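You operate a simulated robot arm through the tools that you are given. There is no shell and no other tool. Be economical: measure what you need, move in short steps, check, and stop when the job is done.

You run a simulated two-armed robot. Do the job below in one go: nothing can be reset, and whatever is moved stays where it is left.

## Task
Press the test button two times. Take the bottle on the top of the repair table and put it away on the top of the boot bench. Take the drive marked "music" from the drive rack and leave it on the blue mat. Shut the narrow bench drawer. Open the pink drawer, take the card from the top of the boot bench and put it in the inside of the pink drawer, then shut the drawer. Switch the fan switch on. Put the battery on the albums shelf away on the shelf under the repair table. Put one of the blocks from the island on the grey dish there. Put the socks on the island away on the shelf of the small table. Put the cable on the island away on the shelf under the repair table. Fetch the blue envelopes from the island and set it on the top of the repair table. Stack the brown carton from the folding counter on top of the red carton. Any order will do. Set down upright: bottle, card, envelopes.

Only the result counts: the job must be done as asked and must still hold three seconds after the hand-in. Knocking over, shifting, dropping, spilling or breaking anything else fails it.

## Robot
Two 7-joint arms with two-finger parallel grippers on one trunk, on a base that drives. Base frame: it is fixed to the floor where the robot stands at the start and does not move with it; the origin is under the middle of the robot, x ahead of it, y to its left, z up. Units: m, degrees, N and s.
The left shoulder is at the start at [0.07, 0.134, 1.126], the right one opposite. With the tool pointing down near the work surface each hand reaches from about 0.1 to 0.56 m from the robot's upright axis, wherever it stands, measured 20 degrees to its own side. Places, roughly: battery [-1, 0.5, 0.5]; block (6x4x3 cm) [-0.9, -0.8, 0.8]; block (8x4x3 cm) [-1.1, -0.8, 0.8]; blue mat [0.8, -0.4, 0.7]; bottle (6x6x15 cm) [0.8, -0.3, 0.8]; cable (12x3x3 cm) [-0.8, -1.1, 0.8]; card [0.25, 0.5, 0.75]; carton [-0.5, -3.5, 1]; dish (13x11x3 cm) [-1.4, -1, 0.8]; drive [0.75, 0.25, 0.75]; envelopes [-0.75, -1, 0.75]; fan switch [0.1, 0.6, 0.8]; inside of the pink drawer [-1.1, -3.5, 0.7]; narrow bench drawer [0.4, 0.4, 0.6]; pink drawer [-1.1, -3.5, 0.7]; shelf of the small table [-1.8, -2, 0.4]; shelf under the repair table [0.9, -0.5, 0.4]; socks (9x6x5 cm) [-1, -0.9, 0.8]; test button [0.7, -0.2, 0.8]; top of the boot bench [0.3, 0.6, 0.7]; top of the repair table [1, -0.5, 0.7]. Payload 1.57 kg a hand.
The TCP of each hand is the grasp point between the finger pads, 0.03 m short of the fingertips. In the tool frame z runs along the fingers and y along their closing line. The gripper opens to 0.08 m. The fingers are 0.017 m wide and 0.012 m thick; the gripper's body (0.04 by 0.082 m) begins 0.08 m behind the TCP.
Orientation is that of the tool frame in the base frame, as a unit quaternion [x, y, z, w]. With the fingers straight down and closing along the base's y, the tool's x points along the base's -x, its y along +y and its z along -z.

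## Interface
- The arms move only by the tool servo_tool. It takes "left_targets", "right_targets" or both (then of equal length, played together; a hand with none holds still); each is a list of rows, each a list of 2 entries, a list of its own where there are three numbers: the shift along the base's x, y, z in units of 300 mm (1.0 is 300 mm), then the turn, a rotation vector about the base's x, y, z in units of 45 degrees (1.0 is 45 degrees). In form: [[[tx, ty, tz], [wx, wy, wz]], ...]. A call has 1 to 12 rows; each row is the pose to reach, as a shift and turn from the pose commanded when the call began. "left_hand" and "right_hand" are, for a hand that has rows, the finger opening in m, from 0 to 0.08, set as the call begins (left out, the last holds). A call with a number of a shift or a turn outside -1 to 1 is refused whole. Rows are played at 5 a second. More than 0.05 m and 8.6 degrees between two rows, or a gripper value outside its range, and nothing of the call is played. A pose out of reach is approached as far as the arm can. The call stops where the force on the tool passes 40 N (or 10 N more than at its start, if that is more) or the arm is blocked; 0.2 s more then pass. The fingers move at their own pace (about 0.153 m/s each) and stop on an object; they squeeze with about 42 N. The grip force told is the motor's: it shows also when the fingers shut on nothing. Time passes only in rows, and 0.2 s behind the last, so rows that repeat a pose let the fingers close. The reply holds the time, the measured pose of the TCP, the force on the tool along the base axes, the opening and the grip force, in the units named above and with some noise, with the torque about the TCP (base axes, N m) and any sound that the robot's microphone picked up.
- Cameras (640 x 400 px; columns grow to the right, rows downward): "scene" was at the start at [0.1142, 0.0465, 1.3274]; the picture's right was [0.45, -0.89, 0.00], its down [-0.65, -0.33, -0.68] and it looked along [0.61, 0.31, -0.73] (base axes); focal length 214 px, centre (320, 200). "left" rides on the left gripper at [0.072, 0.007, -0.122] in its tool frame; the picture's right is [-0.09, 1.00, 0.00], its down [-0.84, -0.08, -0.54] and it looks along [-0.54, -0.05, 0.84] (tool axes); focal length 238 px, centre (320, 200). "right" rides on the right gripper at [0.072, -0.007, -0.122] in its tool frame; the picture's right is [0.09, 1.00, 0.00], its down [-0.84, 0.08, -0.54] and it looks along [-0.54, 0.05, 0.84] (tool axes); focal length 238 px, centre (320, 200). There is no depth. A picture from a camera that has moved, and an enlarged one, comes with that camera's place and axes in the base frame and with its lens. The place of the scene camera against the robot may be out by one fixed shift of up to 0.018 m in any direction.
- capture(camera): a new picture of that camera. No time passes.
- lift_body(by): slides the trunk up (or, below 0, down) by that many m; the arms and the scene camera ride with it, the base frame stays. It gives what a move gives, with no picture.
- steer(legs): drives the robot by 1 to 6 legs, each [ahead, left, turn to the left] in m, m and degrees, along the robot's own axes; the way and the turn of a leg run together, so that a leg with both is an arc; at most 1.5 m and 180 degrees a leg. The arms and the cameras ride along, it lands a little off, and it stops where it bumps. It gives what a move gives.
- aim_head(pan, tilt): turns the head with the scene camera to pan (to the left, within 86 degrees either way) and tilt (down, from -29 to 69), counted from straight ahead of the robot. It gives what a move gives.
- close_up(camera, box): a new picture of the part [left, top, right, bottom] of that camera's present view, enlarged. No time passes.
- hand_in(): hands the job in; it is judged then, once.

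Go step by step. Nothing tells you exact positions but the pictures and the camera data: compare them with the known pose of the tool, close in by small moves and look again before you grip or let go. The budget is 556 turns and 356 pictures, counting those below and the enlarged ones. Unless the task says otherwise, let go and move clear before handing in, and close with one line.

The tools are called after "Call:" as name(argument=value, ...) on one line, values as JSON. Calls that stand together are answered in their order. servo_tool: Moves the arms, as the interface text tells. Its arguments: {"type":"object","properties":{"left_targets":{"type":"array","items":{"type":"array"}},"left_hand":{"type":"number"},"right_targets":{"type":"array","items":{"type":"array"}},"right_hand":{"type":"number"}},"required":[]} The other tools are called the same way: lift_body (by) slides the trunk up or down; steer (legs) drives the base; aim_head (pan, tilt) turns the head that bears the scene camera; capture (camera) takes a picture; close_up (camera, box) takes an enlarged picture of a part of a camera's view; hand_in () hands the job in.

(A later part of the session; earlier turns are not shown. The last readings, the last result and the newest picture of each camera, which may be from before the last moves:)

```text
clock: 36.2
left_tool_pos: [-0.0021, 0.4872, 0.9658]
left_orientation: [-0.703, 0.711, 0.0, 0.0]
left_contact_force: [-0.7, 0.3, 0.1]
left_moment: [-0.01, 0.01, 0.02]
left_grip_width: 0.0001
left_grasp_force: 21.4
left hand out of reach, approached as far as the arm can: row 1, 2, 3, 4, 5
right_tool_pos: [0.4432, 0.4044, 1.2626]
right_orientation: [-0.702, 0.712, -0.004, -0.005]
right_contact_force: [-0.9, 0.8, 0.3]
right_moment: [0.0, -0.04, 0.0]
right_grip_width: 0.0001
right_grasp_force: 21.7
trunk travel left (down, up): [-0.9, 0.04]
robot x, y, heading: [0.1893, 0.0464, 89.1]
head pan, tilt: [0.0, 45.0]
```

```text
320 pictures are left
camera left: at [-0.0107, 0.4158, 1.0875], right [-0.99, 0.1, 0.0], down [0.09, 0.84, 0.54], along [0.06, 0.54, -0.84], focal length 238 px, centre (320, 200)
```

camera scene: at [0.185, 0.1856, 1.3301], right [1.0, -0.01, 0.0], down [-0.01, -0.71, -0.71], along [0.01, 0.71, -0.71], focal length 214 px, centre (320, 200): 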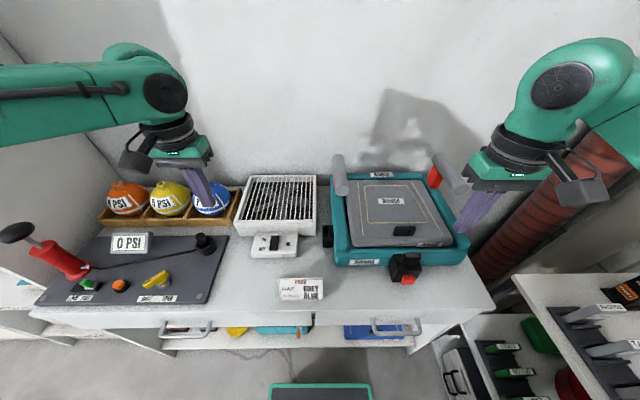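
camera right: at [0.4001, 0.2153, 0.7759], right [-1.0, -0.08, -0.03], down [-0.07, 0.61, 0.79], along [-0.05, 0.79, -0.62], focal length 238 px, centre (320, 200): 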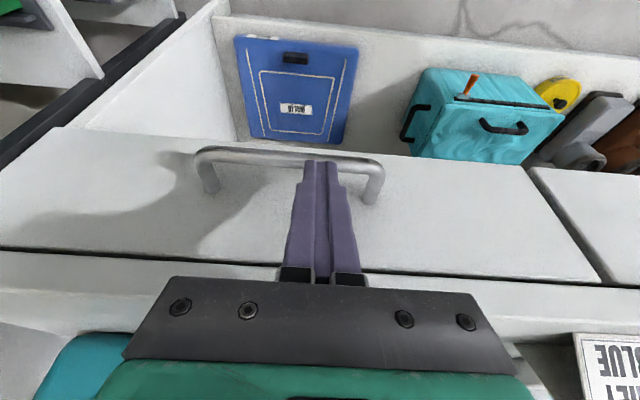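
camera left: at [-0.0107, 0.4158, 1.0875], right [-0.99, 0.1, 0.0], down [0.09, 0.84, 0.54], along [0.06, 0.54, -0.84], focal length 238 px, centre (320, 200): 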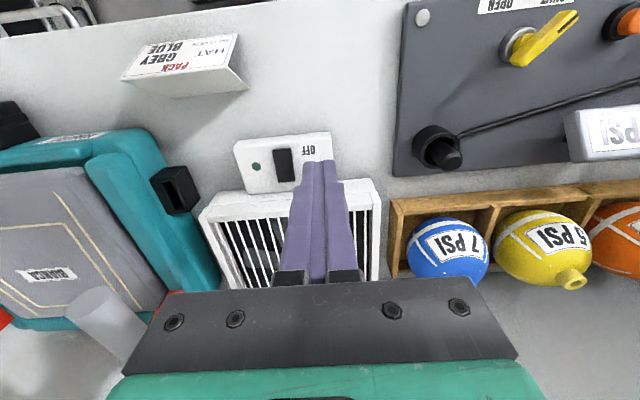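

It's the other way round: reach is a sphere about the shoulder, so the shoulder should be only a little above the work. Raise both hands, then lower the trunk.

Call:
servo_tool(left_targets=[[[0, 0, 0.15], [0, 0, 0]], [[0, 0, 0.3], [0, 0, 0]], [[0, 0, 0.45], [0, 0, 0]], [[0, 0, 0.6], [0, 0, 0]], [[0, 0, 0.75], [0, 0, 0]], [[0, 0, 0.9], [0, 0, 0]]], right_targets=[[[0, -0.05, 0.07], [0, 0, 0]], [[0, -0.1, 0.14], [0, 0, 0]], [[0, -0.15, 0.2], [0, 0, 0]], [[0, -0.2, 0.25], [0, 0, 0]], [[0, -0.25, 0.3], [0, 0, 0]], [[0, -0.3, 0.35], [0, 0, 0]]])

Call:
lift_body(by=-0.35)

Call:
capture(camera="left")

```text
clock: 37.6
left_tool_pos: [0.0016, 0.4833, 1.2369]
left_orientation: [-0.703, 0.711, 0.0, 0.0]
left_contact_force: [0.0, 0.6, 0.9]
left_moment: [-0.03, 0.03, -0.01]
left_grip_width: 0.0
left_grasp_force: 21.1
right_tool_pos: [0.4319, 0.3237, 1.3601]
right_orientation: [-0.702, 0.712, -0.004, -0.005]
right_contact_force: [0.4, -1.1, -0.4]
right_moment: [0.01, -0.02, 0.01]
right_grip_width: 0.0
right_grasp_force: 21.0
right hand out of reach, approached as far as the arm can: row 6
trunk travel left (down, up): [-0.9, 0.04]
robot x, y, heading: [0.1913, 0.0425, 89.5]
head pan, tilt: [0.0, 45.0]
```

```text
clock: 41.0
left_tool_pos: [0.0012, 0.4832, 0.8856]
left_orientation: [-0.704, 0.711, 0.0, 0.0]
left_contact_force: [0.0, 0.3, 0.2]
left_moment: [-0.02, -0.04, 0.01]
left_grip_width: 0.0
left_grasp_force: 21.2
right_tool_pos: [0.4318, 0.3239, 1.0093]
right_orientation: [-0.702, 0.712, -0.004, -0.006]
right_contact_force: [0.0, 0.1, 0.0]
right_moment: [0.03, -0.01, 0.03]
right_grip_width: 0.0
right_grasp_force: 21.7
trunk travel left (down, up): [-0.55, 0.39]
robot x, y, heading: [0.1904, 0.0448, 89.3]
head pan, tilt: [0.0, 45.0]
```

```text
319 pictures are left
camera left: at [-0.0072, 0.4114, 1.0078], right [-0.99, 0.1, 0.0], down [0.09, 0.84, 0.54], along [0.06, 0.54, -0.84], focal length 238 px, centre (320, 200)
```

left: 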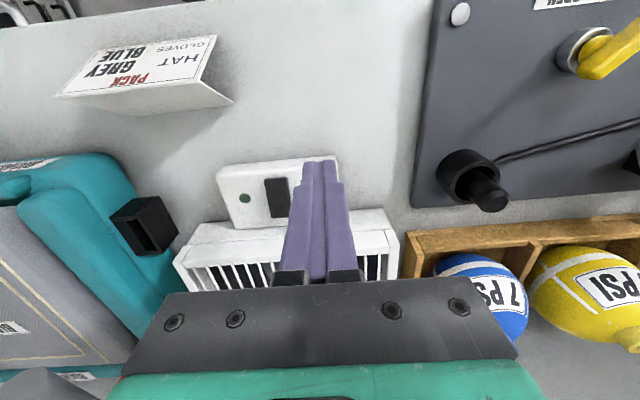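

Call:
servo_tool(left_targets=[[[0.06, 0.08, -0.03], [0, 0, 0]], [[0.12, 0.17, -0.06], [0, 0, 0]], [[0.18, 0.26, -0.12], [0, 0, 0]], [[0.18, 0.26, -0.19], [0, 0, 0]]])

Call:
capture(camera="left")

Call:
aim_head(pan=10, tilt=35)

Call:
capture(camera="scene")

```text
clock: 42.0
left_tool_pos: [0.055, 0.5603, 0.8307]
left_orientation: [-0.703, 0.711, 0.001, 0.001]
left_contact_force: [-0.4, -0.6, -0.6]
left_moment: [0.03, 0.01, 0.01]
left_grip_width: 0.0
left_grasp_force: 21.1
right_tool_pos: [0.4319, 0.3244, 1.01]
right_orientation: [-0.703, 0.711, -0.004, -0.006]
right_contact_force: [0.1, -0.6, 0.0]
right_moment: [0.0, 0.01, -0.03]
right_grip_width: 0.0002
right_grasp_force: 21.5
trunk travel left (down, up): [-0.55, 0.39]
robot x, y, heading: [0.1904, 0.0417, 89.1]
head pan, tilt: [0.0, 45.0]
```

```text
318 pictures are left
camera left: at [0.0465, 0.4876, 0.9526], right [-0.99, 0.1, 0.0], down [0.09, 0.84, 0.54], along [0.06, 0.54, -0.84], focal length 238 px, centre (320, 200)
```

left: 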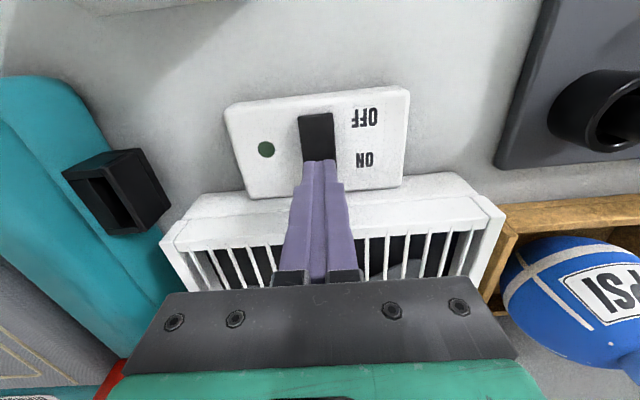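

```text
clock: 42.7
left_tool_pos: [0.0544, 0.5589, 0.8303]
left_orientation: [-0.703, 0.711, 0.001, 0.0]
left_contact_force: [-0.9, 0.3, 0.0]
left_moment: [-0.01, 0.04, -0.02]
left_grip_width: 0.0002
left_grasp_force: 21.4
right_tool_pos: [0.4309, 0.3245, 1.0101]
right_orientation: [-0.702, 0.712, -0.004, -0.005]
right_contact_force: [0.2, 0.0, 0.6]
right_moment: [0.0, 0.02, 0.01]
right_grip_width: 0.0
right_grasp_force: 21.0
trunk travel left (down, up): [-0.55, 0.39]
robot x, y, heading: [0.1887, 0.0459, 89.4]
head pan, tilt: [10.0, 35.0]
```

```text
317 pictures are left
camera scene: at [0.1699, 0.1922, 1.1947], right [0.99, 0.16, 0.0], down [0.09, -0.57, -0.82], along [-0.13, 0.81, -0.57], focal length 214 px, centre (320, 200)
```

scene: 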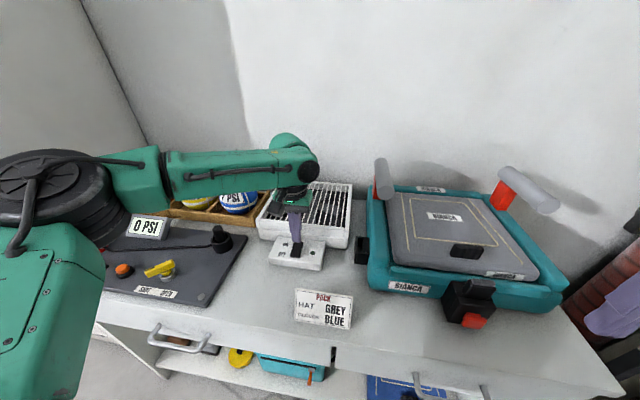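

Fingers are over the ON end. Press down in small steps.

Call:
servo_tool(left_targets=[[[0, 0, -0.03], [0, 0, 0]], [[0, 0, -0.05], [0, 0, 0]], [[0, 0, -0.065], [0, 0, 0]], [[0, 0, -0.08], [0, 0, 0]], [[0, 0, -0.095], [0, 0, 0]], [[0, 0, -0.11], [0, 0, 0]], [[0, 0, -0.125], [0, 0, 0]], [[0, 0, -0.14], [0, 0, 0]]])

Call:
capture(camera="left")

```text
clock: 43.8
left_tool_pos: [0.0554, 0.5636, 0.8122]
left_orientation: [-0.705, 0.71, 0.007, 0.008]
left_contact_force: [-2.8, -3.0, 16.3]
left_moment: [-0.21, 0.02, -0.12]
left_grip_width: 0.0002
left_grasp_force: 22.1
right_tool_pos: [0.4317, 0.3227, 1.0099]
right_orientation: [-0.703, 0.711, -0.003, -0.004]
right_contact_force: [-0.1, 0.4, -0.3]
right_moment: [-0.01, 0.01, 0.01]
right_grip_width: 0.0
right_grasp_force: 21.4
trunk travel left (down, up): [-0.55, 0.39]
robot x, y, heading: [0.1925, 0.0462, 89.6]
head pan, tilt: [10.0, 35.0]
heard: click, click, click
stopped in row 5 (left hand): the force on the tool passed its limit (the readings are from after the stop); the commanded pose is now the measured one
```

```text
316 pictures are left
camera left: at [0.0467, 0.4901, 0.9323], right [-0.99, 0.1, 0.0], down [0.08, 0.82, 0.56], along [0.06, 0.56, -0.83], focal length 238 px, centre (320, 200)
```

left: 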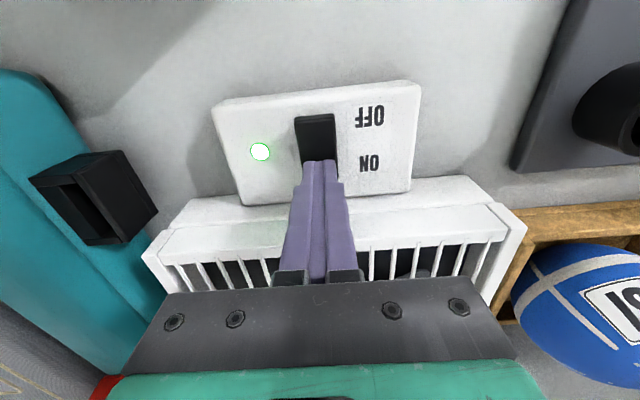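

The lamp is green. Lift off and verify it stays lit.

Call:
servo_tool(left_targets=[[[0, 0, 0.08], [0, 0, 0]], [[0, 0, 0.2], [0, 0, 0]], [[0, -0.1, 0.32], [0, 0, 0]], [[0, -0.2, 0.42], [0, 0, 0]]], left_hand=0.08)

Call:
capture(camera="left")

Call:
capture(camera="scene")

```text
clock: 44.8
left_tool_pos: [0.0538, 0.5052, 0.9377]
left_orientation: [-0.704, 0.71, 0.006, 0.006]
left_contact_force: [0.5, 0.1, 0.7]
left_moment: [0.01, -0.01, -0.03]
left_grip_width: 0.0799
left_grasp_force: 0.0
right_tool_pos: [0.4316, 0.3232, 1.0105]
right_orientation: [-0.703, 0.711, -0.003, -0.005]
right_contact_force: [-0.4, -0.5, 0.4]
right_moment: [0.0, 0.02, 0.0]
right_grip_width: 0.0
right_grasp_force: 21.4
trunk travel left (down, up): [-0.55, 0.39]
robot x, y, heading: [0.1915, 0.0479, 89.6]
head pan, tilt: [10.0, 35.0]
```

```text
315 pictures are left
camera left: at [0.0448, 0.4311, 1.0581], right [-0.99, 0.1, 0.0], down [0.08, 0.83, 0.55], along [0.06, 0.55, -0.83], focal length 238 px, centre (320, 200)
```

left: 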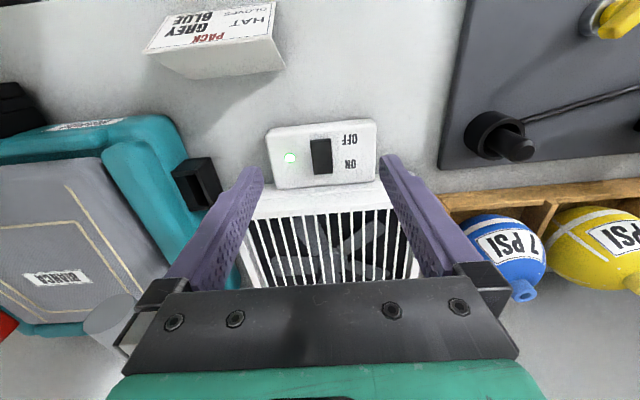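

```text
314 pictures are left
camera scene: at [0.17, 0.1906, 1.1949], right [0.99, 0.16, 0.0], down [0.09, -0.56, -0.82], along [-0.13, 0.81, -0.57], focal length 214 px, centre (320, 200)
```

scene: 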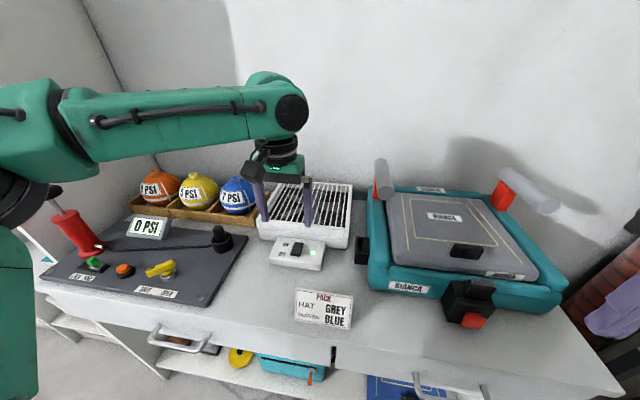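

The fan is on. Now back off and turn right to face the repair table.

Call:
steer(legs=[[-0.32, 0, 0], [0, 0, -89.5]])

Call:
aim_head(pan=0, tilt=45)

Call:
capture(camera="scene")

Call:
capture(camera="left")

Call:
capture(camera="right")

```text
clock: 50.9
left_tool_pos: [0.6532, -0.1704, 0.9362]
left_orientation: [0.033, 0.999, 0.0, 0.008]
left_contact_force: [0.0, -0.2, 0.1]
left_moment: [-0.02, 0.0, -0.02]
left_grip_width: 0.0802
left_grasp_force: 0.2
right_tool_pos: [0.4504, -0.5371, 1.0079]
right_orientation: [0.033, 0.999, 0.002, -0.007]
right_contact_force: [-0.2, 0.3, 0.1]
right_moment: [0.01, -0.04, 0.0]
right_grip_width: 0.0002
right_grasp_force: 21.7
trunk travel left (down, up): [-0.55, 0.39]
robot x, y, heading: [0.1866, -0.2833, -4.0]
head pan, tilt: [10.0, 35.0]
```

```text
clock: 51.6
left_tool_pos: [0.6538, -0.1704, 0.9373]
left_orientation: [0.032, 0.999, 0.0, 0.007]
left_contact_force: [-0.9, -0.7, -0.3]
left_moment: [0.01, 0.01, -0.05]
left_grip_width: 0.08
left_grasp_force: 0.1
right_tool_pos: [0.4513, -0.5373, 1.0092]
right_orientation: [0.034, 0.999, 0.001, -0.006]
right_contact_force: [0.3, -0.4, 0.0]
right_moment: [0.0, -0.03, 0.02]
right_grip_width: 0.0001
right_grasp_force: 21.5
trunk travel left (down, up): [-0.55, 0.39]
robot x, y, heading: [0.1864, -0.2805, -3.9]
head pan, tilt: [0.0, 45.0]
```

```text
313 pictures are left
camera scene: at [0.3091, -0.2796, 1.18], right [-0.07, -1.0, 0.0], down [-0.71, 0.05, -0.71], along [0.71, -0.05, -0.71], focal length 214 px, centre (320, 200)
```

scene: 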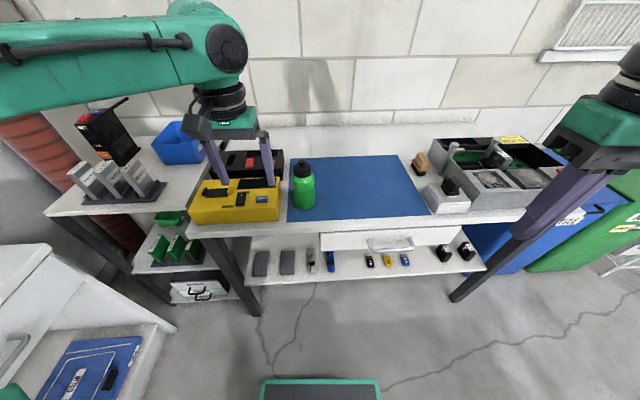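

```text
312 pictures are left
camera left: at [0.5793, -0.1574, 1.0573], right [0.16, 0.99, 0.0], down [0.82, -0.13, 0.55], along [0.55, -0.09, -0.83], focal length 238 px, centre (320, 200)
```

left: 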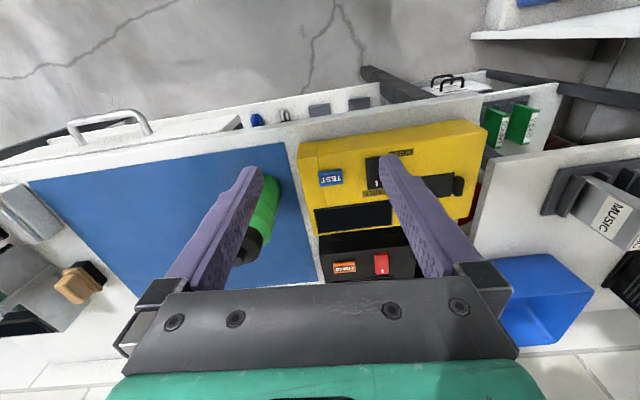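

```text
311 pictures are left
camera right: at [0.3815, -0.5398, 1.1321], right [-0.02, 1.0, 0.0], down [0.85, 0.02, 0.53], along [0.53, 0.01, -0.85], focal length 238 px, centre (320, 200)
```

right: 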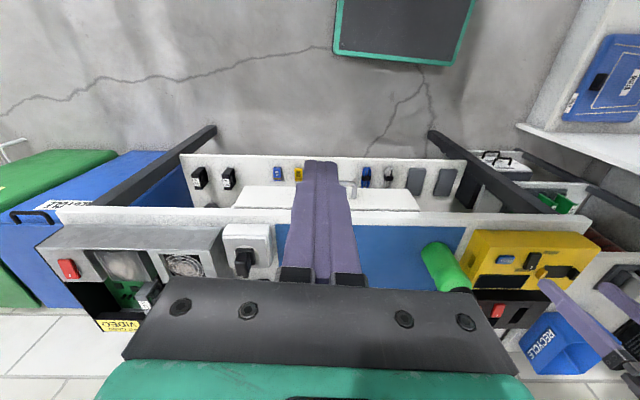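

Button seems at about (0.72, -0.168, 0.78). Drive ahead 0.13 and lower the left hand (closed) over it.

Call:
steer(legs=[[0.13, 0, 4]])

Call:
capture(camera="left")

```text
clock: 52.9
left_tool_pos: [0.7727, -0.1415, 0.9362]
left_orientation: [-0.002, 1.0, 0.001, 0.008]
left_contact_force: [-0.2, 0.5, -0.1]
left_moment: [-0.03, 0.03, 0.02]
left_grip_width: 0.0799
left_grasp_force: 0.1
right_tool_pos: [0.5944, -0.523, 1.0093]
right_orientation: [0.001, 1.0, 0.0, -0.008]
right_contact_force: [0.7, -0.6, -0.1]
right_moment: [0.04, 0.01, 0.01]
right_grip_width: 0.0001
right_grasp_force: 21.2
trunk travel left (down, up): [-0.55, 0.39]
robot x, y, heading: [0.3153, -0.2898, -0.1]
head pan, tilt: [0.0, 45.0]
```

```text
310 pictures are left
camera left: at [0.6973, -0.1355, 1.0575], right [0.09, 1.0, 0.0], down [0.83, -0.07, 0.55], along [0.55, -0.05, -0.83], focal length 238 px, centre (320, 200)
```

left: 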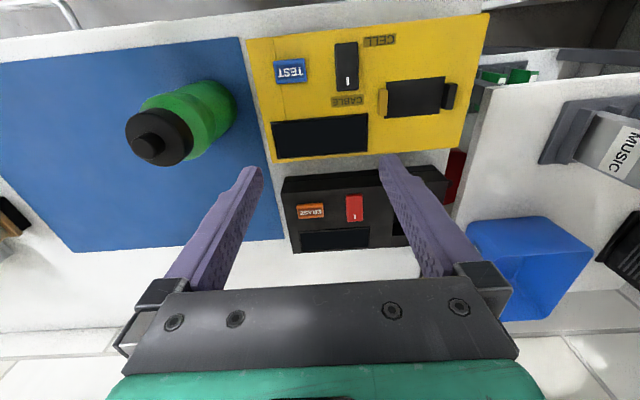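

Call:
servo_tool(left_targets=[[[-0.06, -0.03, -0.05], [0, 0, 0]], [[-0.12, -0.06, -0.12], [0, 0, 0]], [[-0.18, -0.092, -0.2], [0, 0, 0]], [[-0.18, -0.092, -0.25], [0, 0, 0]], [[-0.18, -0.092, -0.25], [0, 0, 0]]], left_hand=0)

Call:
capture(camera="left")

Call:
capture(camera="scene")

```text
clock: 54.1
left_tool_pos: [0.7173, -0.1707, 0.8592]
left_orientation: [-0.002, 1.0, 0.0, 0.008]
left_contact_force: [-0.8, -0.5, -0.2]
left_moment: [0.0, -0.03, -0.05]
left_grip_width: 0.0001
left_grasp_force: 21.5
right_tool_pos: [0.5958, -0.5236, 1.0091]
right_orientation: [0.001, 1.0, 0.001, -0.007]
right_contact_force: [-0.8, 0.0, 0.4]
right_moment: [0.03, 0.0, 0.04]
right_grip_width: 0.0
right_grasp_force: 21.1
trunk travel left (down, up): [-0.55, 0.39]
robot x, y, heading: [0.3144, -0.2816, 0.1]
head pan, tilt: [0.0, 45.0]
```

```text
309 pictures are left
camera left: at [0.6431, -0.1643, 0.9811], right [0.09, 1.0, 0.0], down [0.83, -0.07, 0.55], along [0.55, -0.05, -0.83], focal length 238 px, centre (320, 200)
```

left: 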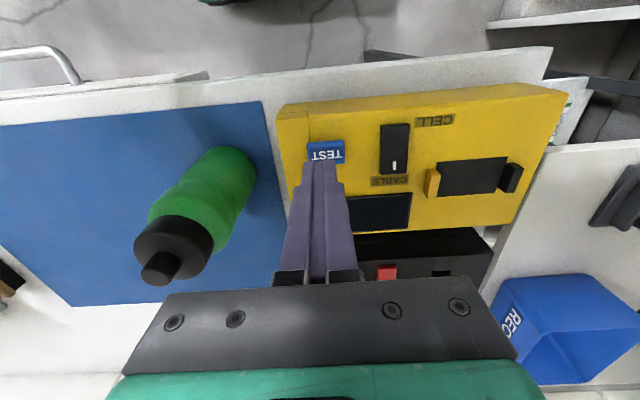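

```text
308 pictures are left
camera scene: at [0.4367, -0.2752, 1.18], right [0.0, -1.0, 0.0], down [-0.71, 0.0, -0.71], along [0.71, 0.0, -0.71], focal length 214 px, centre (320, 200)
```

scene: 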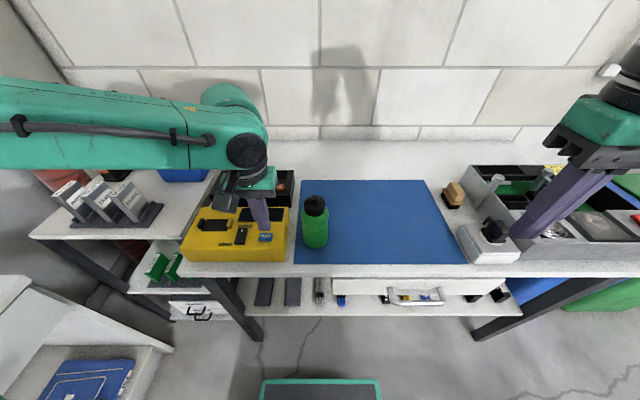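

Aligned to within 5 mm. Press slowly, listening for the click.

Call:
servo_tool(left_targets=[[[0.017, 0.013, -0.06], [0, 0, 0]], [[0.017, 0.013, -0.09], [0, 0, 0]], [[0.017, 0.013, -0.1], [0, 0, 0]], [[0.017, 0.013, -0.11], [0, 0, 0]], [[0.017, 0.013, -0.12], [0, 0, 0]], [[0.017, 0.013, -0.13], [0, 0, 0]]])

Call:
close_up(camera="left", box=[240, 80, 440, 230])

```text
clock: 55.5
left_tool_pos: [0.7246, -0.1665, 0.8244]
left_orientation: [-0.001, 1.0, 0.0, 0.011]
left_contact_force: [3.3, 4.6, 22.5]
left_moment: [0.14, 0.02, -0.05]
left_grip_width: 0.0
left_grasp_force: 21.4
right_tool_pos: [0.5941, -0.5224, 1.0107]
right_orientation: [0.0, 1.0, 0.0, -0.005]
right_contact_force: [-0.1, -0.1, 0.1]
right_moment: [0.0, 0.0, -0.03]
right_grip_width: 0.0
right_grasp_force: 21.5
trunk travel left (down, up): [-0.55, 0.39]
robot x, y, heading: [0.3127, -0.2861, 0.1]
head pan, tilt: [0.0, 45.0]
heard: click
```

```text
2.67 times, centred on (340, 155) of left
camera zoom: at [0.648, -0.1589, 0.9457], right [0.09, 1.0, 0.0], down [0.82, -0.07, 0.56], along [0.56, -0.05, -0.83], focal length 636 px, centre (267, 320)
```

zoom: 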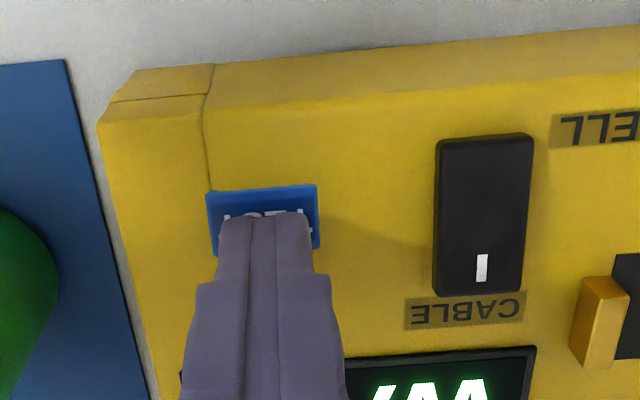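

One click heard and the display lit. Lift clear, then press again.

Call:
servo_tool(left_targets=[[[0, 0, 0.05], [0, 0, 0]], [[0, 0, 0.1], [0, 0, 0]], [[0, 0, 0.1], [0, 0, 0]]])

Call:
close_up(camera="left", box=[240, 80, 440, 230])

```text
clock: 56.3
left_tool_pos: [0.7226, -0.1658, 0.8511]
left_orientation: [-0.001, 1.0, 0.0, 0.007]
left_contact_force: [0.1, -0.3, 0.2]
left_moment: [-0.02, 0.03, -0.01]
left_grip_width: 0.0
left_grasp_force: 21.2
right_tool_pos: [0.5964, -0.5231, 1.0097]
right_orientation: [0.0, 1.0, 0.001, -0.007]
right_contact_force: [-0.1, 0.3, 0.7]
right_moment: [0.02, 0.01, 0.02]
right_grip_width: 0.0
right_grasp_force: 21.0
trunk travel left (down, up): [-0.55, 0.39]
robot x, y, heading: [0.3133, -0.2833, 0.2]
head pan, tilt: [0.0, 45.0]
```

```text
2.67 times, centred on (340, 155) of left
camera zoom: at [0.649, -0.159, 0.973], right [0.09, 1.0, 0.0], down [0.83, -0.07, 0.55], along [0.55, -0.05, -0.83], focal length 636 px, centre (267, 320)
```

zoom: 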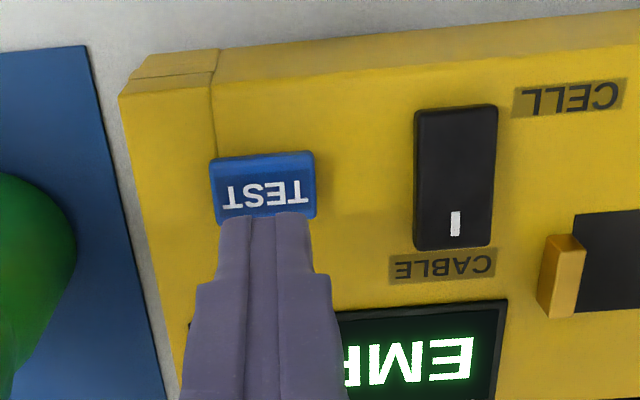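

Display reads "EMPTY" and the button popped back up. Second press.

Call:
servo_tool(left_targets=[[[0, 0, -0.05], [0, 0, 0]], [[0, 0, -0.07], [0, 0, 0]], [[0, 0, -0.08], [0, 0, 0]], [[0, 0, -0.09], [0, 0, 0]], [[0, 0, -0.1], [0, 0, 0]]])

Call:
servo_tool(left_targets=[[[0, 0, 0.08], [0, 0, 0]], [[0, 0, 0.2], [0, 0, 0]], [[0, 0.03, 0.33], [0, 0, 0]]])

Call:
capture(camera="left")

```text
clock: 57.5
left_tool_pos: [0.7225, -0.1663, 0.825]
left_orientation: [-0.002, 1.0, -0.001, 0.011]
left_contact_force: [6.0, 5.6, 23.4]
left_moment: [0.16, -0.05, 0.01]
left_grip_width: 0.0001
left_grasp_force: 21.2
right_tool_pos: [0.5941, -0.5232, 1.0108]
right_orientation: [0.0, 1.0, 0.001, -0.006]
right_contact_force: [-0.1, -0.3, -0.1]
right_moment: [0.0, -0.05, 0.0]
right_grip_width: 0.0001
right_grasp_force: 21.1
trunk travel left (down, up): [-0.55, 0.39]
robot x, y, heading: [0.3161, -0.2865, 0.0]
head pan, tilt: [0.0, 45.0]
heard: click
```

```text
clock: 58.3
left_tool_pos: [0.7237, -0.1579, 0.9232]
left_orientation: [-0.002, 1.0, -0.001, 0.007]
left_contact_force: [-0.1, 0.7, -0.2]
left_moment: [0.0, 0.0, -0.03]
left_grip_width: 0.0
left_grasp_force: 21.7
right_tool_pos: [0.5946, -0.5225, 1.0091]
right_orientation: [0.0, 1.0, 0.0, -0.006]
right_contact_force: [0.3, 0.3, -0.6]
right_moment: [-0.01, 0.03, 0.0]
right_grip_width: 0.0
right_grasp_force: 21.8
trunk travel left (down, up): [-0.55, 0.39]
robot x, y, heading: [0.316, -0.2851, 0.1]
head pan, tilt: [0.0, 45.0]
```

```text
305 pictures are left
camera left: at [0.6488, -0.1513, 1.044], right [0.09, 1.0, 0.0], down [0.83, -0.07, 0.55], along [0.55, -0.05, -0.83], focal length 238 px, centre (320, 200)
```

left: 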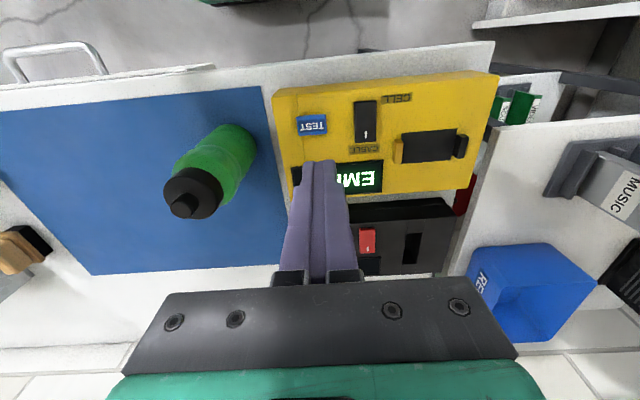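

Two presses done. Now sidestep left to reach the drive rack.

Call:
servo_tool(left_targets=[[[-0.1, 0.05, 0.08], [0, 0, 0]], [[-0.2, 0.1, 0.16], [0, 0, 0]]], left_hand=0.06)

Call:
steer(legs=[[0, 0.24, 0]])

Call:
capture(camera="left")

Call:
capture(camera="scene")

```text
clock: 58.9
left_tool_pos: [0.6612, -0.1277, 0.9713]
left_orientation: [-0.001, 1.0, -0.001, 0.008]
left_contact_force: [0.0, -0.1, 0.2]
left_moment: [0.03, -0.03, 0.03]
left_grip_width: 0.0599
left_grasp_force: 0.0
right_tool_pos: [0.5946, -0.5229, 1.0098]
right_orientation: [0.0, 1.0, -0.001, -0.006]
right_contact_force: [0.2, 0.0, -0.2]
right_moment: [0.0, -0.02, 0.0]
right_grip_width: 0.0
right_grasp_force: 20.6
trunk travel left (down, up): [-0.55, 0.39]
robot x, y, heading: [0.3123, -0.2829, -0.2]
head pan, tilt: [0.0, 45.0]
```

```text
clock: 60.7
left_tool_pos: [0.6628, 0.1211, 0.97]
left_orientation: [0.0, 1.0, -0.001, 0.007]
left_contact_force: [0.2, -0.2, -0.2]
left_moment: [-0.03, 0.0, 0.0]
left_grip_width: 0.0602
left_grasp_force: 0.0
right_tool_pos: [0.595, -0.2738, 1.0091]
right_orientation: [0.002, 1.0, 0.001, -0.006]
right_contact_force: [-0.2, 0.8, -0.7]
right_moment: [-0.01, -0.02, 0.04]
right_grip_width: 0.0002
right_grasp_force: 20.7
trunk travel left (down, up): [-0.55, 0.39]
robot x, y, heading: [0.314, -0.0355, 0.0]
head pan, tilt: [0.0, 45.0]
```

```text
304 pictures are left
camera left: at [0.5883, 0.1287, 1.0909], right [0.09, 1.0, 0.0], down [0.83, -0.08, 0.55], along [0.55, -0.05, -0.83], focal length 238 px, centre (320, 200)
```

left: 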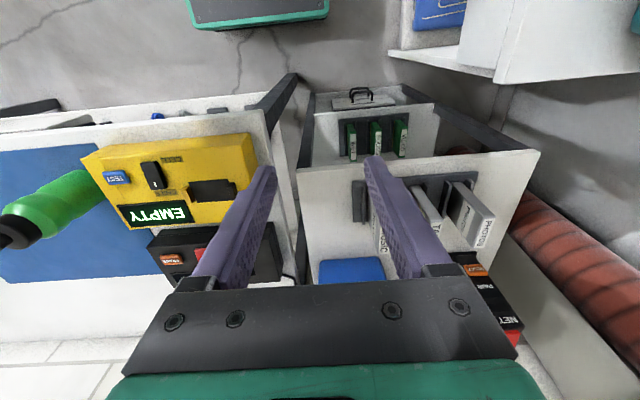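

```text
303 pictures are left
camera scene: at [0.4368, -0.0253, 1.18], right [0.0, -1.0, 0.0], down [-0.71, 0.0, -0.71], along [0.71, 0.0, -0.71], focal length 214 px, centre (320, 200)
```

scene: 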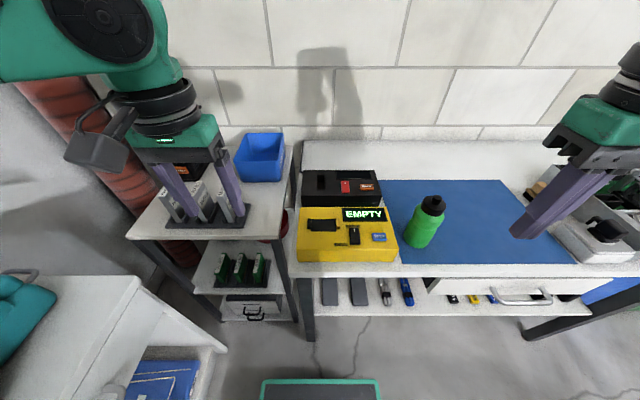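

Call:
close_up(camera="scene", box=[130, 140, 290, 240])

Call:
servo_tool(left_targets=[[[-0.1, 0.1, 0], [0, 0, 0]], [[-0.15, 0.22, 0], [0, 0, 0]]], left_hand=0.08)

Call:
capture(camera="left")

```text
4.00 times, centred on (210, 190) of scene
camera zoom: at [0.4368, -0.0253, 1.18], right [0.0, -1.0, 0.0], down [-0.71, 0.0, -0.71], along [0.71, 0.0, -0.71], focal length 858 px, centre (760, 240)
```

zoom: 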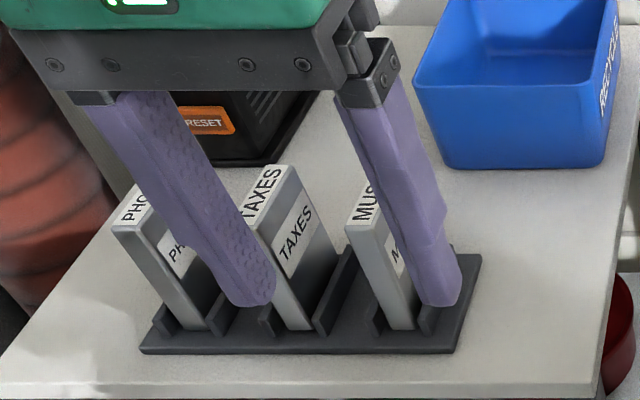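

```text
clock: 61.3
left_tool_pos: [0.6189, 0.1894, 0.9718]
left_orientation: [0.001, 1.0, -0.001, 0.006]
left_contact_force: [0.0, 0.4, -0.6]
left_moment: [-0.01, -0.05, -0.01]
left_grip_width: 0.08
left_grasp_force: 0.2
right_tool_pos: [0.5955, -0.272, 1.0098]
right_orientation: [0.002, 1.0, 0.0, -0.005]
right_contact_force: [0.0, 0.5, 0.2]
right_moment: [0.01, -0.02, -0.03]
right_grip_width: 0.0
right_grasp_force: 21.2
trunk travel left (down, up): [-0.55, 0.39]
robot x, y, heading: [0.3078, -0.0332, -0.1]
head pan, tilt: [0.0, 45.0]
```

```text
301 pictures are left
camera left: at [0.5432, 0.1984, 1.093], right [0.09, 1.0, 0.0], down [0.83, -0.08, 0.55], along [0.55, -0.05, -0.83], focal length 238 px, centre (320, 200)
```

left: 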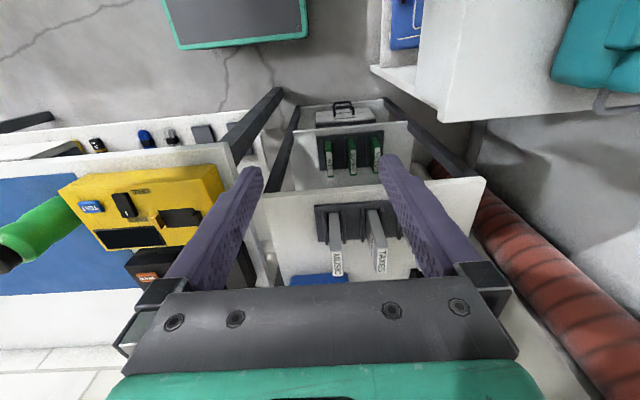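

Music drive top is at about (0.805, 0.198, 0.85), thin along y. Drive ahead slightly and hover with opening 0.05.

Call:
steer(legs=[[0.06, 0, 0]])

Call:
servo_tool(left_targets=[[[0.13, 0.02, -0.02], [0, 0, 0]], [[0.26, 0.03, -0.05], [0, 0, 0]], [[0.38, 0.03, -0.1], [0, 0, 0]]], left_hand=0.05)

Call:
capture(camera="left")

Call:
close_up(camera="scene", box=[130, 140, 290, 240])

```text
clock: 62.3
left_tool_pos: [0.6781, 0.1885, 0.9721]
left_orientation: [0.0, 1.0, 0.0, 0.008]
left_contact_force: [0.0, -0.2, 0.3]
left_moment: [0.0, 0.01, 0.05]
left_grip_width: 0.0801
left_grasp_force: 0.0
right_tool_pos: [0.6529, -0.274, 1.0106]
right_orientation: [0.002, 1.0, 0.001, -0.008]
right_contact_force: [0.4, -0.4, 0.3]
right_moment: [-0.03, -0.03, 0.01]
right_grip_width: 0.0
right_grasp_force: 21.4
trunk travel left (down, up): [-0.55, 0.39]
robot x, y, heading: [0.3717, -0.0369, -0.1]
head pan, tilt: [0.0, 45.0]
```

```text
clock: 63.1
left_tool_pos: [0.7906, 0.1978, 0.9402]
left_orientation: [0.0, 1.0, 0.0, 0.008]
left_contact_force: [-0.3, -1.0, 0.2]
left_moment: [0.0, 0.03, -0.01]
left_grip_width: 0.0497
left_grasp_force: 0.0
right_tool_pos: [0.6542, -0.2737, 1.0092]
right_orientation: [0.002, 1.0, 0.001, -0.007]
right_contact_force: [-0.7, -1.0, 0.0]
right_moment: [-0.02, 0.03, 0.0]
right_grip_width: 0.0
right_grasp_force: 21.9
trunk travel left (down, up): [-0.55, 0.39]
robot x, y, heading: [0.3698, -0.0336, -0.2]
head pan, tilt: [0.0, 45.0]
```

```text
300 pictures are left
camera left: at [0.716, 0.2052, 1.0615], right [0.09, 1.0, 0.0], down [0.83, -0.08, 0.55], along [0.55, -0.05, -0.83], focal length 238 px, centre (320, 200)
```

left: 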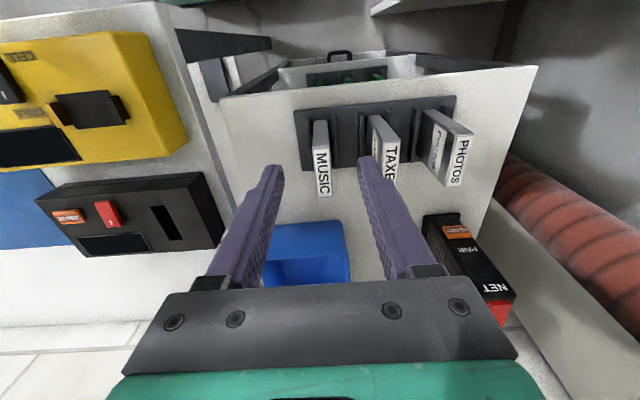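

```text
4.00 times, centred on (210, 190) of scene
camera zoom: at [0.497, -0.0258, 1.1798], right [0.0, -1.0, 0.0], down [-0.71, 0.0, -0.71], along [0.71, 0.0, -0.71], focal length 858 px, centre (760, 240)
```

zoom: 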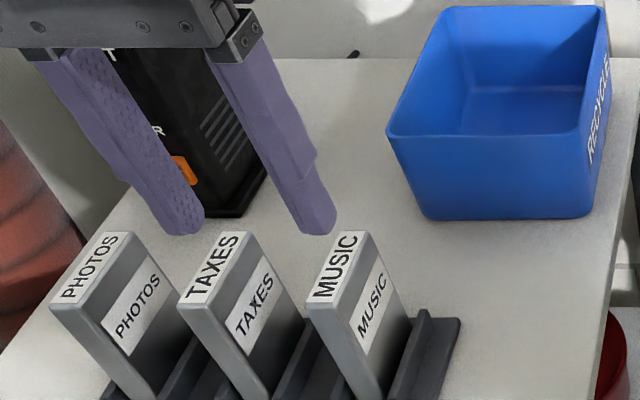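

Call:
servo_tool(left_targets=[[[0.05, 0, -0.05], [0, 0, 0]], [[0.108, -0.003, -0.15], [0, 0, 0]]])

Call:
capture(camera="left")

Call:
close_up(camera="scene", box=[130, 140, 290, 240])

```text
clock: 63.7
left_tool_pos: [0.8228, 0.196, 0.8967]
left_orientation: [0.001, 1.0, 0.0, 0.007]
left_contact_force: [-0.5, 0.1, -0.2]
left_moment: [-0.02, 0.0, 0.03]
left_grip_width: 0.0499
left_grasp_force: 0.1
right_tool_pos: [0.6548, -0.2736, 1.0099]
right_orientation: [0.002, 1.0, 0.001, -0.007]
right_contact_force: [-0.4, 0.3, -1.2]
right_moment: [0.01, -0.03, 0.0]
right_grip_width: 0.0001
right_grasp_force: 21.8
trunk travel left (down, up): [-0.55, 0.39]
robot x, y, heading: [0.3743, -0.036, 0.2]
head pan, tilt: [0.0, 45.0]
```

```text
298 pictures are left
camera left: at [0.7487, 0.2042, 1.0172], right [0.09, 1.0, 0.0], down [0.83, -0.08, 0.55], along [0.55, -0.05, -0.83], focal length 238 px, centre (320, 200)
```

left: 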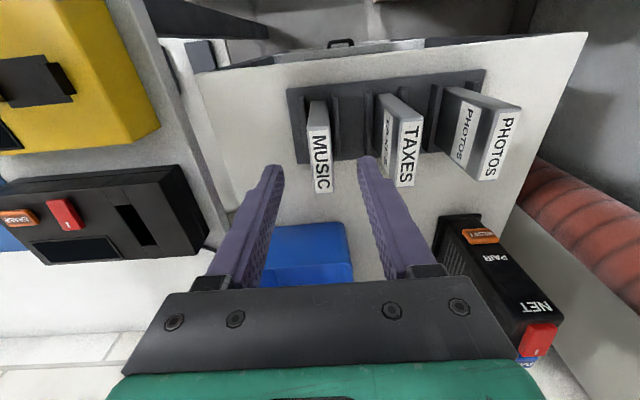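

```text
4.00 times, centred on (210, 190) of scene
camera zoom: at [0.497, -0.0253, 1.1798], right [0.0, -1.0, 0.0], down [-0.71, 0.0, -0.71], along [0.71, 0.0, -0.71], focal length 858 px, centre (760, 240)
```

zoom: 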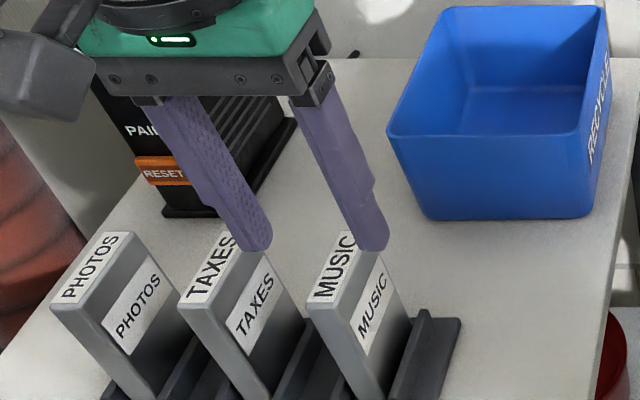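

Call:
servo_tool(left_targets=[[[0.03, 0.003, -0.06], [0, 0, 0]], [[0.04, 0.003, -0.13], [0, 0, 0]], [[0.04, 0.003, -0.2], [0, 0, 0]]])

Call:
capture(camera="left")

Call:
close_up(camera="scene", box=[130, 140, 290, 240])

```text
clock: 64.5
left_tool_pos: [0.8343, 0.1968, 0.8364]
left_orientation: [0.0, 1.0, -0.001, 0.008]
left_contact_force: [0.1, -0.3, 1.1]
left_moment: [0.0, -0.02, 0.01]
left_grip_width: 0.0498
left_grasp_force: 0.0
right_tool_pos: [0.6537, -0.2737, 1.0097]
right_orientation: [0.002, 1.0, 0.002, -0.007]
right_contact_force: [-0.1, -0.6, 0.3]
right_moment: [0.01, 0.0, -0.04]
right_grip_width: 0.0
right_grasp_force: 21.5
trunk travel left (down, up): [-0.55, 0.39]
robot x, y, heading: [0.372, -0.0351, -0.0]
head pan, tilt: [0.0, 45.0]
```

```text
296 pictures are left
camera left: at [0.759, 0.2046, 0.9574], right [0.09, 1.0, 0.0], down [0.83, -0.08, 0.56], along [0.55, -0.05, -0.83], focal length 238 px, centre (320, 200)
```

left: 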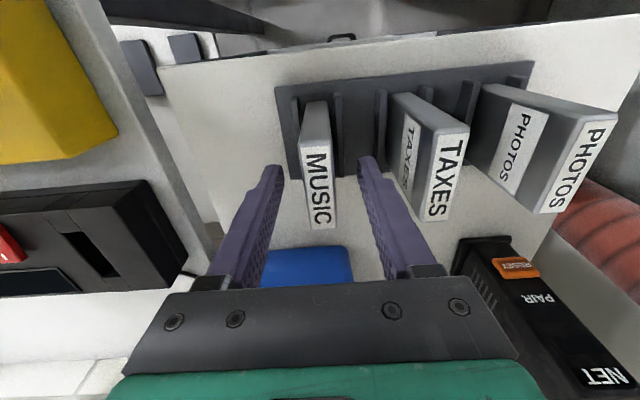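

```text
4.00 times, centred on (210, 190) of scene
camera zoom: at [0.4959, -0.0254, 1.1799], right [0.0, -1.0, 0.0], down [-0.71, 0.0, -0.71], along [0.71, 0.0, -0.71], focal length 858 px, centre (760, 240)
```

zoom: 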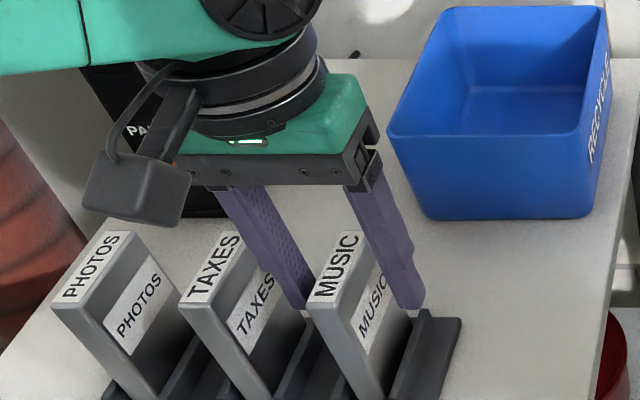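

Fingers straddle the music drive. Lower a little and close.

Call:
servo_tool(left_targets=[[[0, 0, -0.04], [0, 0, 0]], [[0, 0, -0.08], [0, 0, 0]]])

Call:
servo_tool(left_targets=[[[0, 0, 0], [0, 0, 0]], [[0, 0, 0], [0, 0, 0]], [[0, 0, 0], [0, 0, 0]]], left_hand=0)

Call:
capture(camera="left")

```text
clock: 65.1
left_tool_pos: [0.8349, 0.1985, 0.8136]
left_orientation: [0.001, 1.0, -0.001, 0.008]
left_contact_force: [-0.2, 0.1, -0.3]
left_moment: [-0.02, 0.0, 0.02]
left_grip_width: 0.05
left_grasp_force: 0.0
right_tool_pos: [0.6539, -0.2741, 1.0096]
right_orientation: [0.002, 1.0, 0.001, -0.007]
right_contact_force: [0.1, 0.6, 0.4]
right_moment: [-0.02, 0.01, -0.01]
right_grip_width: 0.0
right_grasp_force: 21.4
trunk travel left (down, up): [-0.55, 0.39]
robot x, y, heading: [0.37, -0.037, -0.2]
head pan, tilt: [0.0, 45.0]
```

```text
clock: 65.9
left_tool_pos: [0.8337, 0.1984, 0.8124]
left_orientation: [0.001, 1.0, 0.0, 0.008]
left_contact_force: [0.9, -0.1, -0.6]
left_moment: [-0.07, -0.04, -0.03]
left_grip_width: 0.0177
left_grasp_force: 32.4
right_tool_pos: [0.6534, -0.2748, 1.0094]
right_orientation: [0.002, 1.0, 0.001, -0.007]
right_contact_force: [-0.8, -0.3, -0.4]
right_moment: [0.0, 0.0, -0.01]
right_grip_width: 0.0
right_grasp_force: 20.7
trunk travel left (down, up): [-0.55, 0.39]
robot x, y, heading: [0.3702, -0.0371, -0.0]
head pan, tilt: [0.0, 45.0]
```

```text
294 pictures are left
camera left: at [0.7587, 0.2054, 0.9348], right [0.09, 1.0, 0.0], down [0.83, -0.08, 0.55], along [0.55, -0.05, -0.83], focal length 238 px, centre (320, 200)
```

left: 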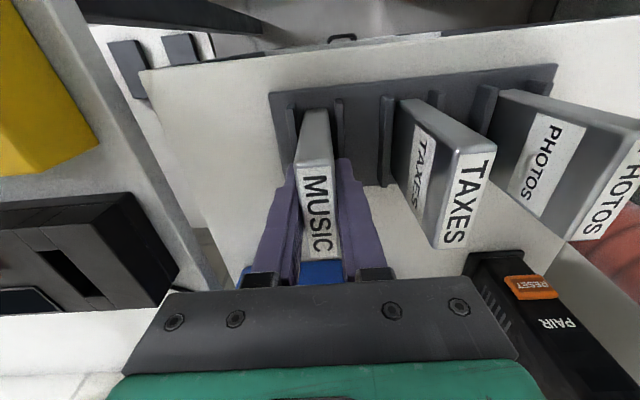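

Gripped (17.7 mm wide). Lift straight up.

Call:
servo_tool(left_targets=[[[0, 0, 0.1], [0, 0, 0]], [[0, 0, 0.22], [0, 0, 0]], [[0, 0, 0.35], [0, 0, 0]], [[0, 0, 0.46], [0, 0, 0]]])

Call:
capture(camera="scene")

Call:
capture(camera="left")

```text
clock: 66.9
left_tool_pos: [0.8355, 0.1999, 0.9513]
left_orientation: [0.0, 1.0, 0.0, 0.008]
left_contact_force: [0.3, 0.3, -2.3]
left_moment: [-0.03, -0.02, 0.0]
left_grip_width: 0.0177
left_grasp_force: 32.6
right_tool_pos: [0.6531, -0.2734, 1.0099]
right_orientation: [0.002, 1.0, 0.001, -0.007]
right_contact_force: [0.7, 0.5, -0.6]
right_moment: [0.01, 0.0, -0.01]
right_grip_width: 0.0
right_grasp_force: 21.4
trunk travel left (down, up): [-0.55, 0.39]
robot x, y, heading: [0.37, -0.0344, -0.2]
head pan, tilt: [0.0, 45.0]
```

```text
293 pictures are left
camera scene: at [0.4955, -0.0257, 1.1799], right [0.0, -1.0, 0.0], down [-0.71, 0.0, -0.71], along [0.71, 0.0, -0.71], focal length 214 px, centre (320, 200)
```

scene: 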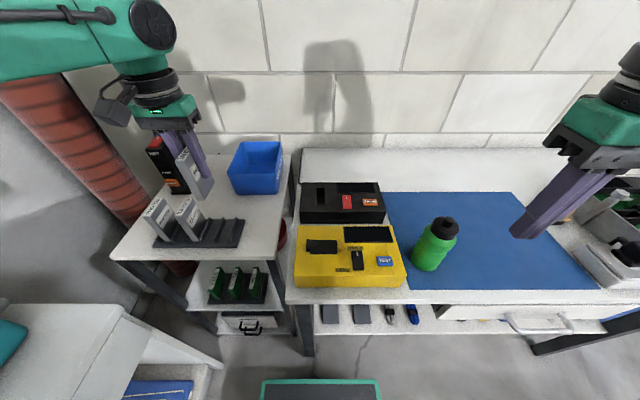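

```text
292 pictures are left
camera left: at [0.7609, 0.2073, 1.073], right [0.09, 1.0, 0.0], down [0.83, -0.08, 0.55], along [0.55, -0.05, -0.83], focal length 238 px, centre (320, 200)
```

left: 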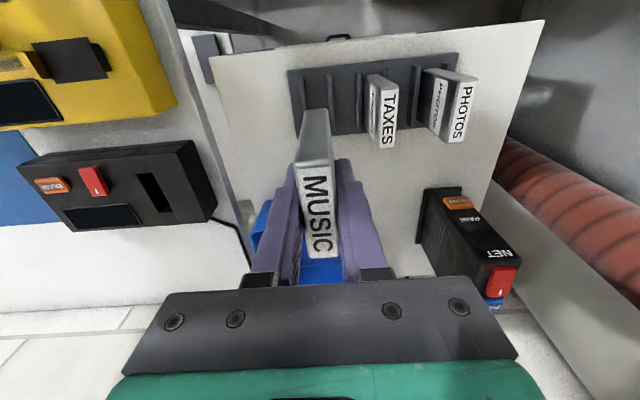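

Drive is out cleanly. Raise it over the bottle's height and sidestep right to the mat.

Call:
servo_tool(left_targets=[[[-0.04, 0, 0.1], [0, 0, 0]], [[-0.08, 0, 0.2], [0, 0, 0]], [[-0.12, 0, 0.3], [0, 0, 0]]])

Call:
steer(legs=[[0, -0.42, 0]])

Call:
capture(camera="scene")

Call:
capture(camera="left")

```text
clock: 67.7
left_tool_pos: [0.7983, 0.1982, 1.0385]
left_orientation: [0.0, 1.0, -0.001, 0.008]
left_contact_force: [0.1, -0.6, -2.3]
left_moment: [-0.01, -0.03, 0.0]
left_grip_width: 0.0178
left_grasp_force: 32.7
right_tool_pos: [0.6531, -0.2749, 1.0095]
right_orientation: [0.002, 1.0, 0.002, -0.006]
right_contact_force: [0.6, 0.2, -0.4]
right_moment: [-0.01, -0.02, -0.01]
right_grip_width: 0.0
right_grasp_force: 21.8
trunk travel left (down, up): [-0.55, 0.39]
robot x, y, heading: [0.3722, -0.0339, -0.2]
head pan, tilt: [0.0, 45.0]
```

```text
clock: 70.3
left_tool_pos: [0.7974, -0.225, 1.0381]
left_orientation: [-0.001, 1.0, -0.001, 0.008]
left_contact_force: [-0.1, -0.3, -2.7]
left_moment: [-0.02, 0.01, 0.01]
left_grip_width: 0.0177
left_grasp_force: 32.1
right_tool_pos: [0.6527, -0.6993, 1.0098]
right_orientation: [0.0, 1.0, 0.001, -0.007]
right_contact_force: [0.9, -1.1, 0.3]
right_moment: [0.02, 0.03, 0.0]
right_grip_width: 0.0001
right_grasp_force: 21.4
trunk travel left (down, up): [-0.55, 0.39]
robot x, y, heading: [0.3701, -0.4624, 0.0]
head pan, tilt: [0.0, 45.0]
```

```text
291 pictures are left
camera scene: at [0.4952, -0.4511, 1.1799], right [0.0, -1.0, 0.0], down [-0.71, 0.0, -0.71], along [0.71, 0.0, -0.71], focal length 214 px, centre (320, 200)
```

scene: 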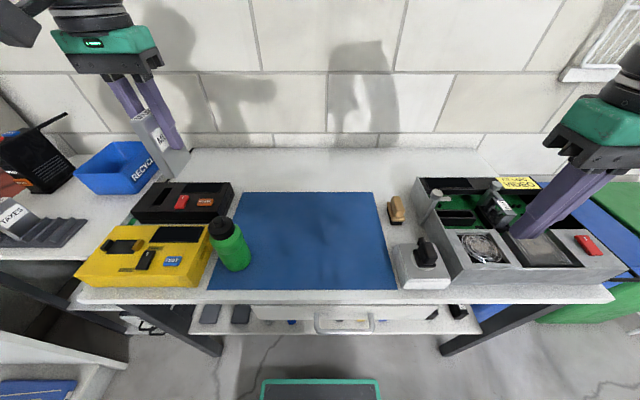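

```text
290 pictures are left
camera left: at [0.7238, -0.2181, 1.159], right [0.09, 1.0, 0.0], down [0.83, -0.08, 0.55], along [0.55, -0.05, -0.83], focal length 238 px, centre (320, 200)
```

left: 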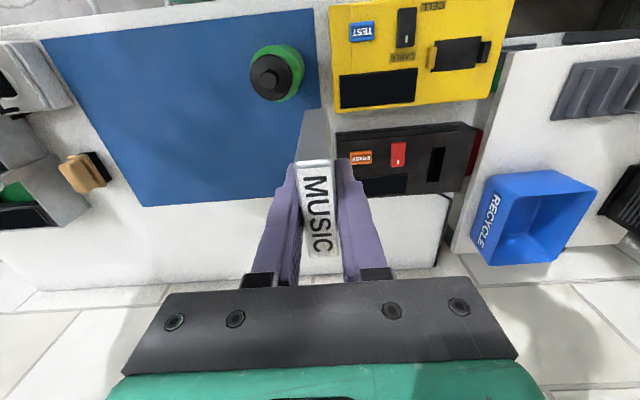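

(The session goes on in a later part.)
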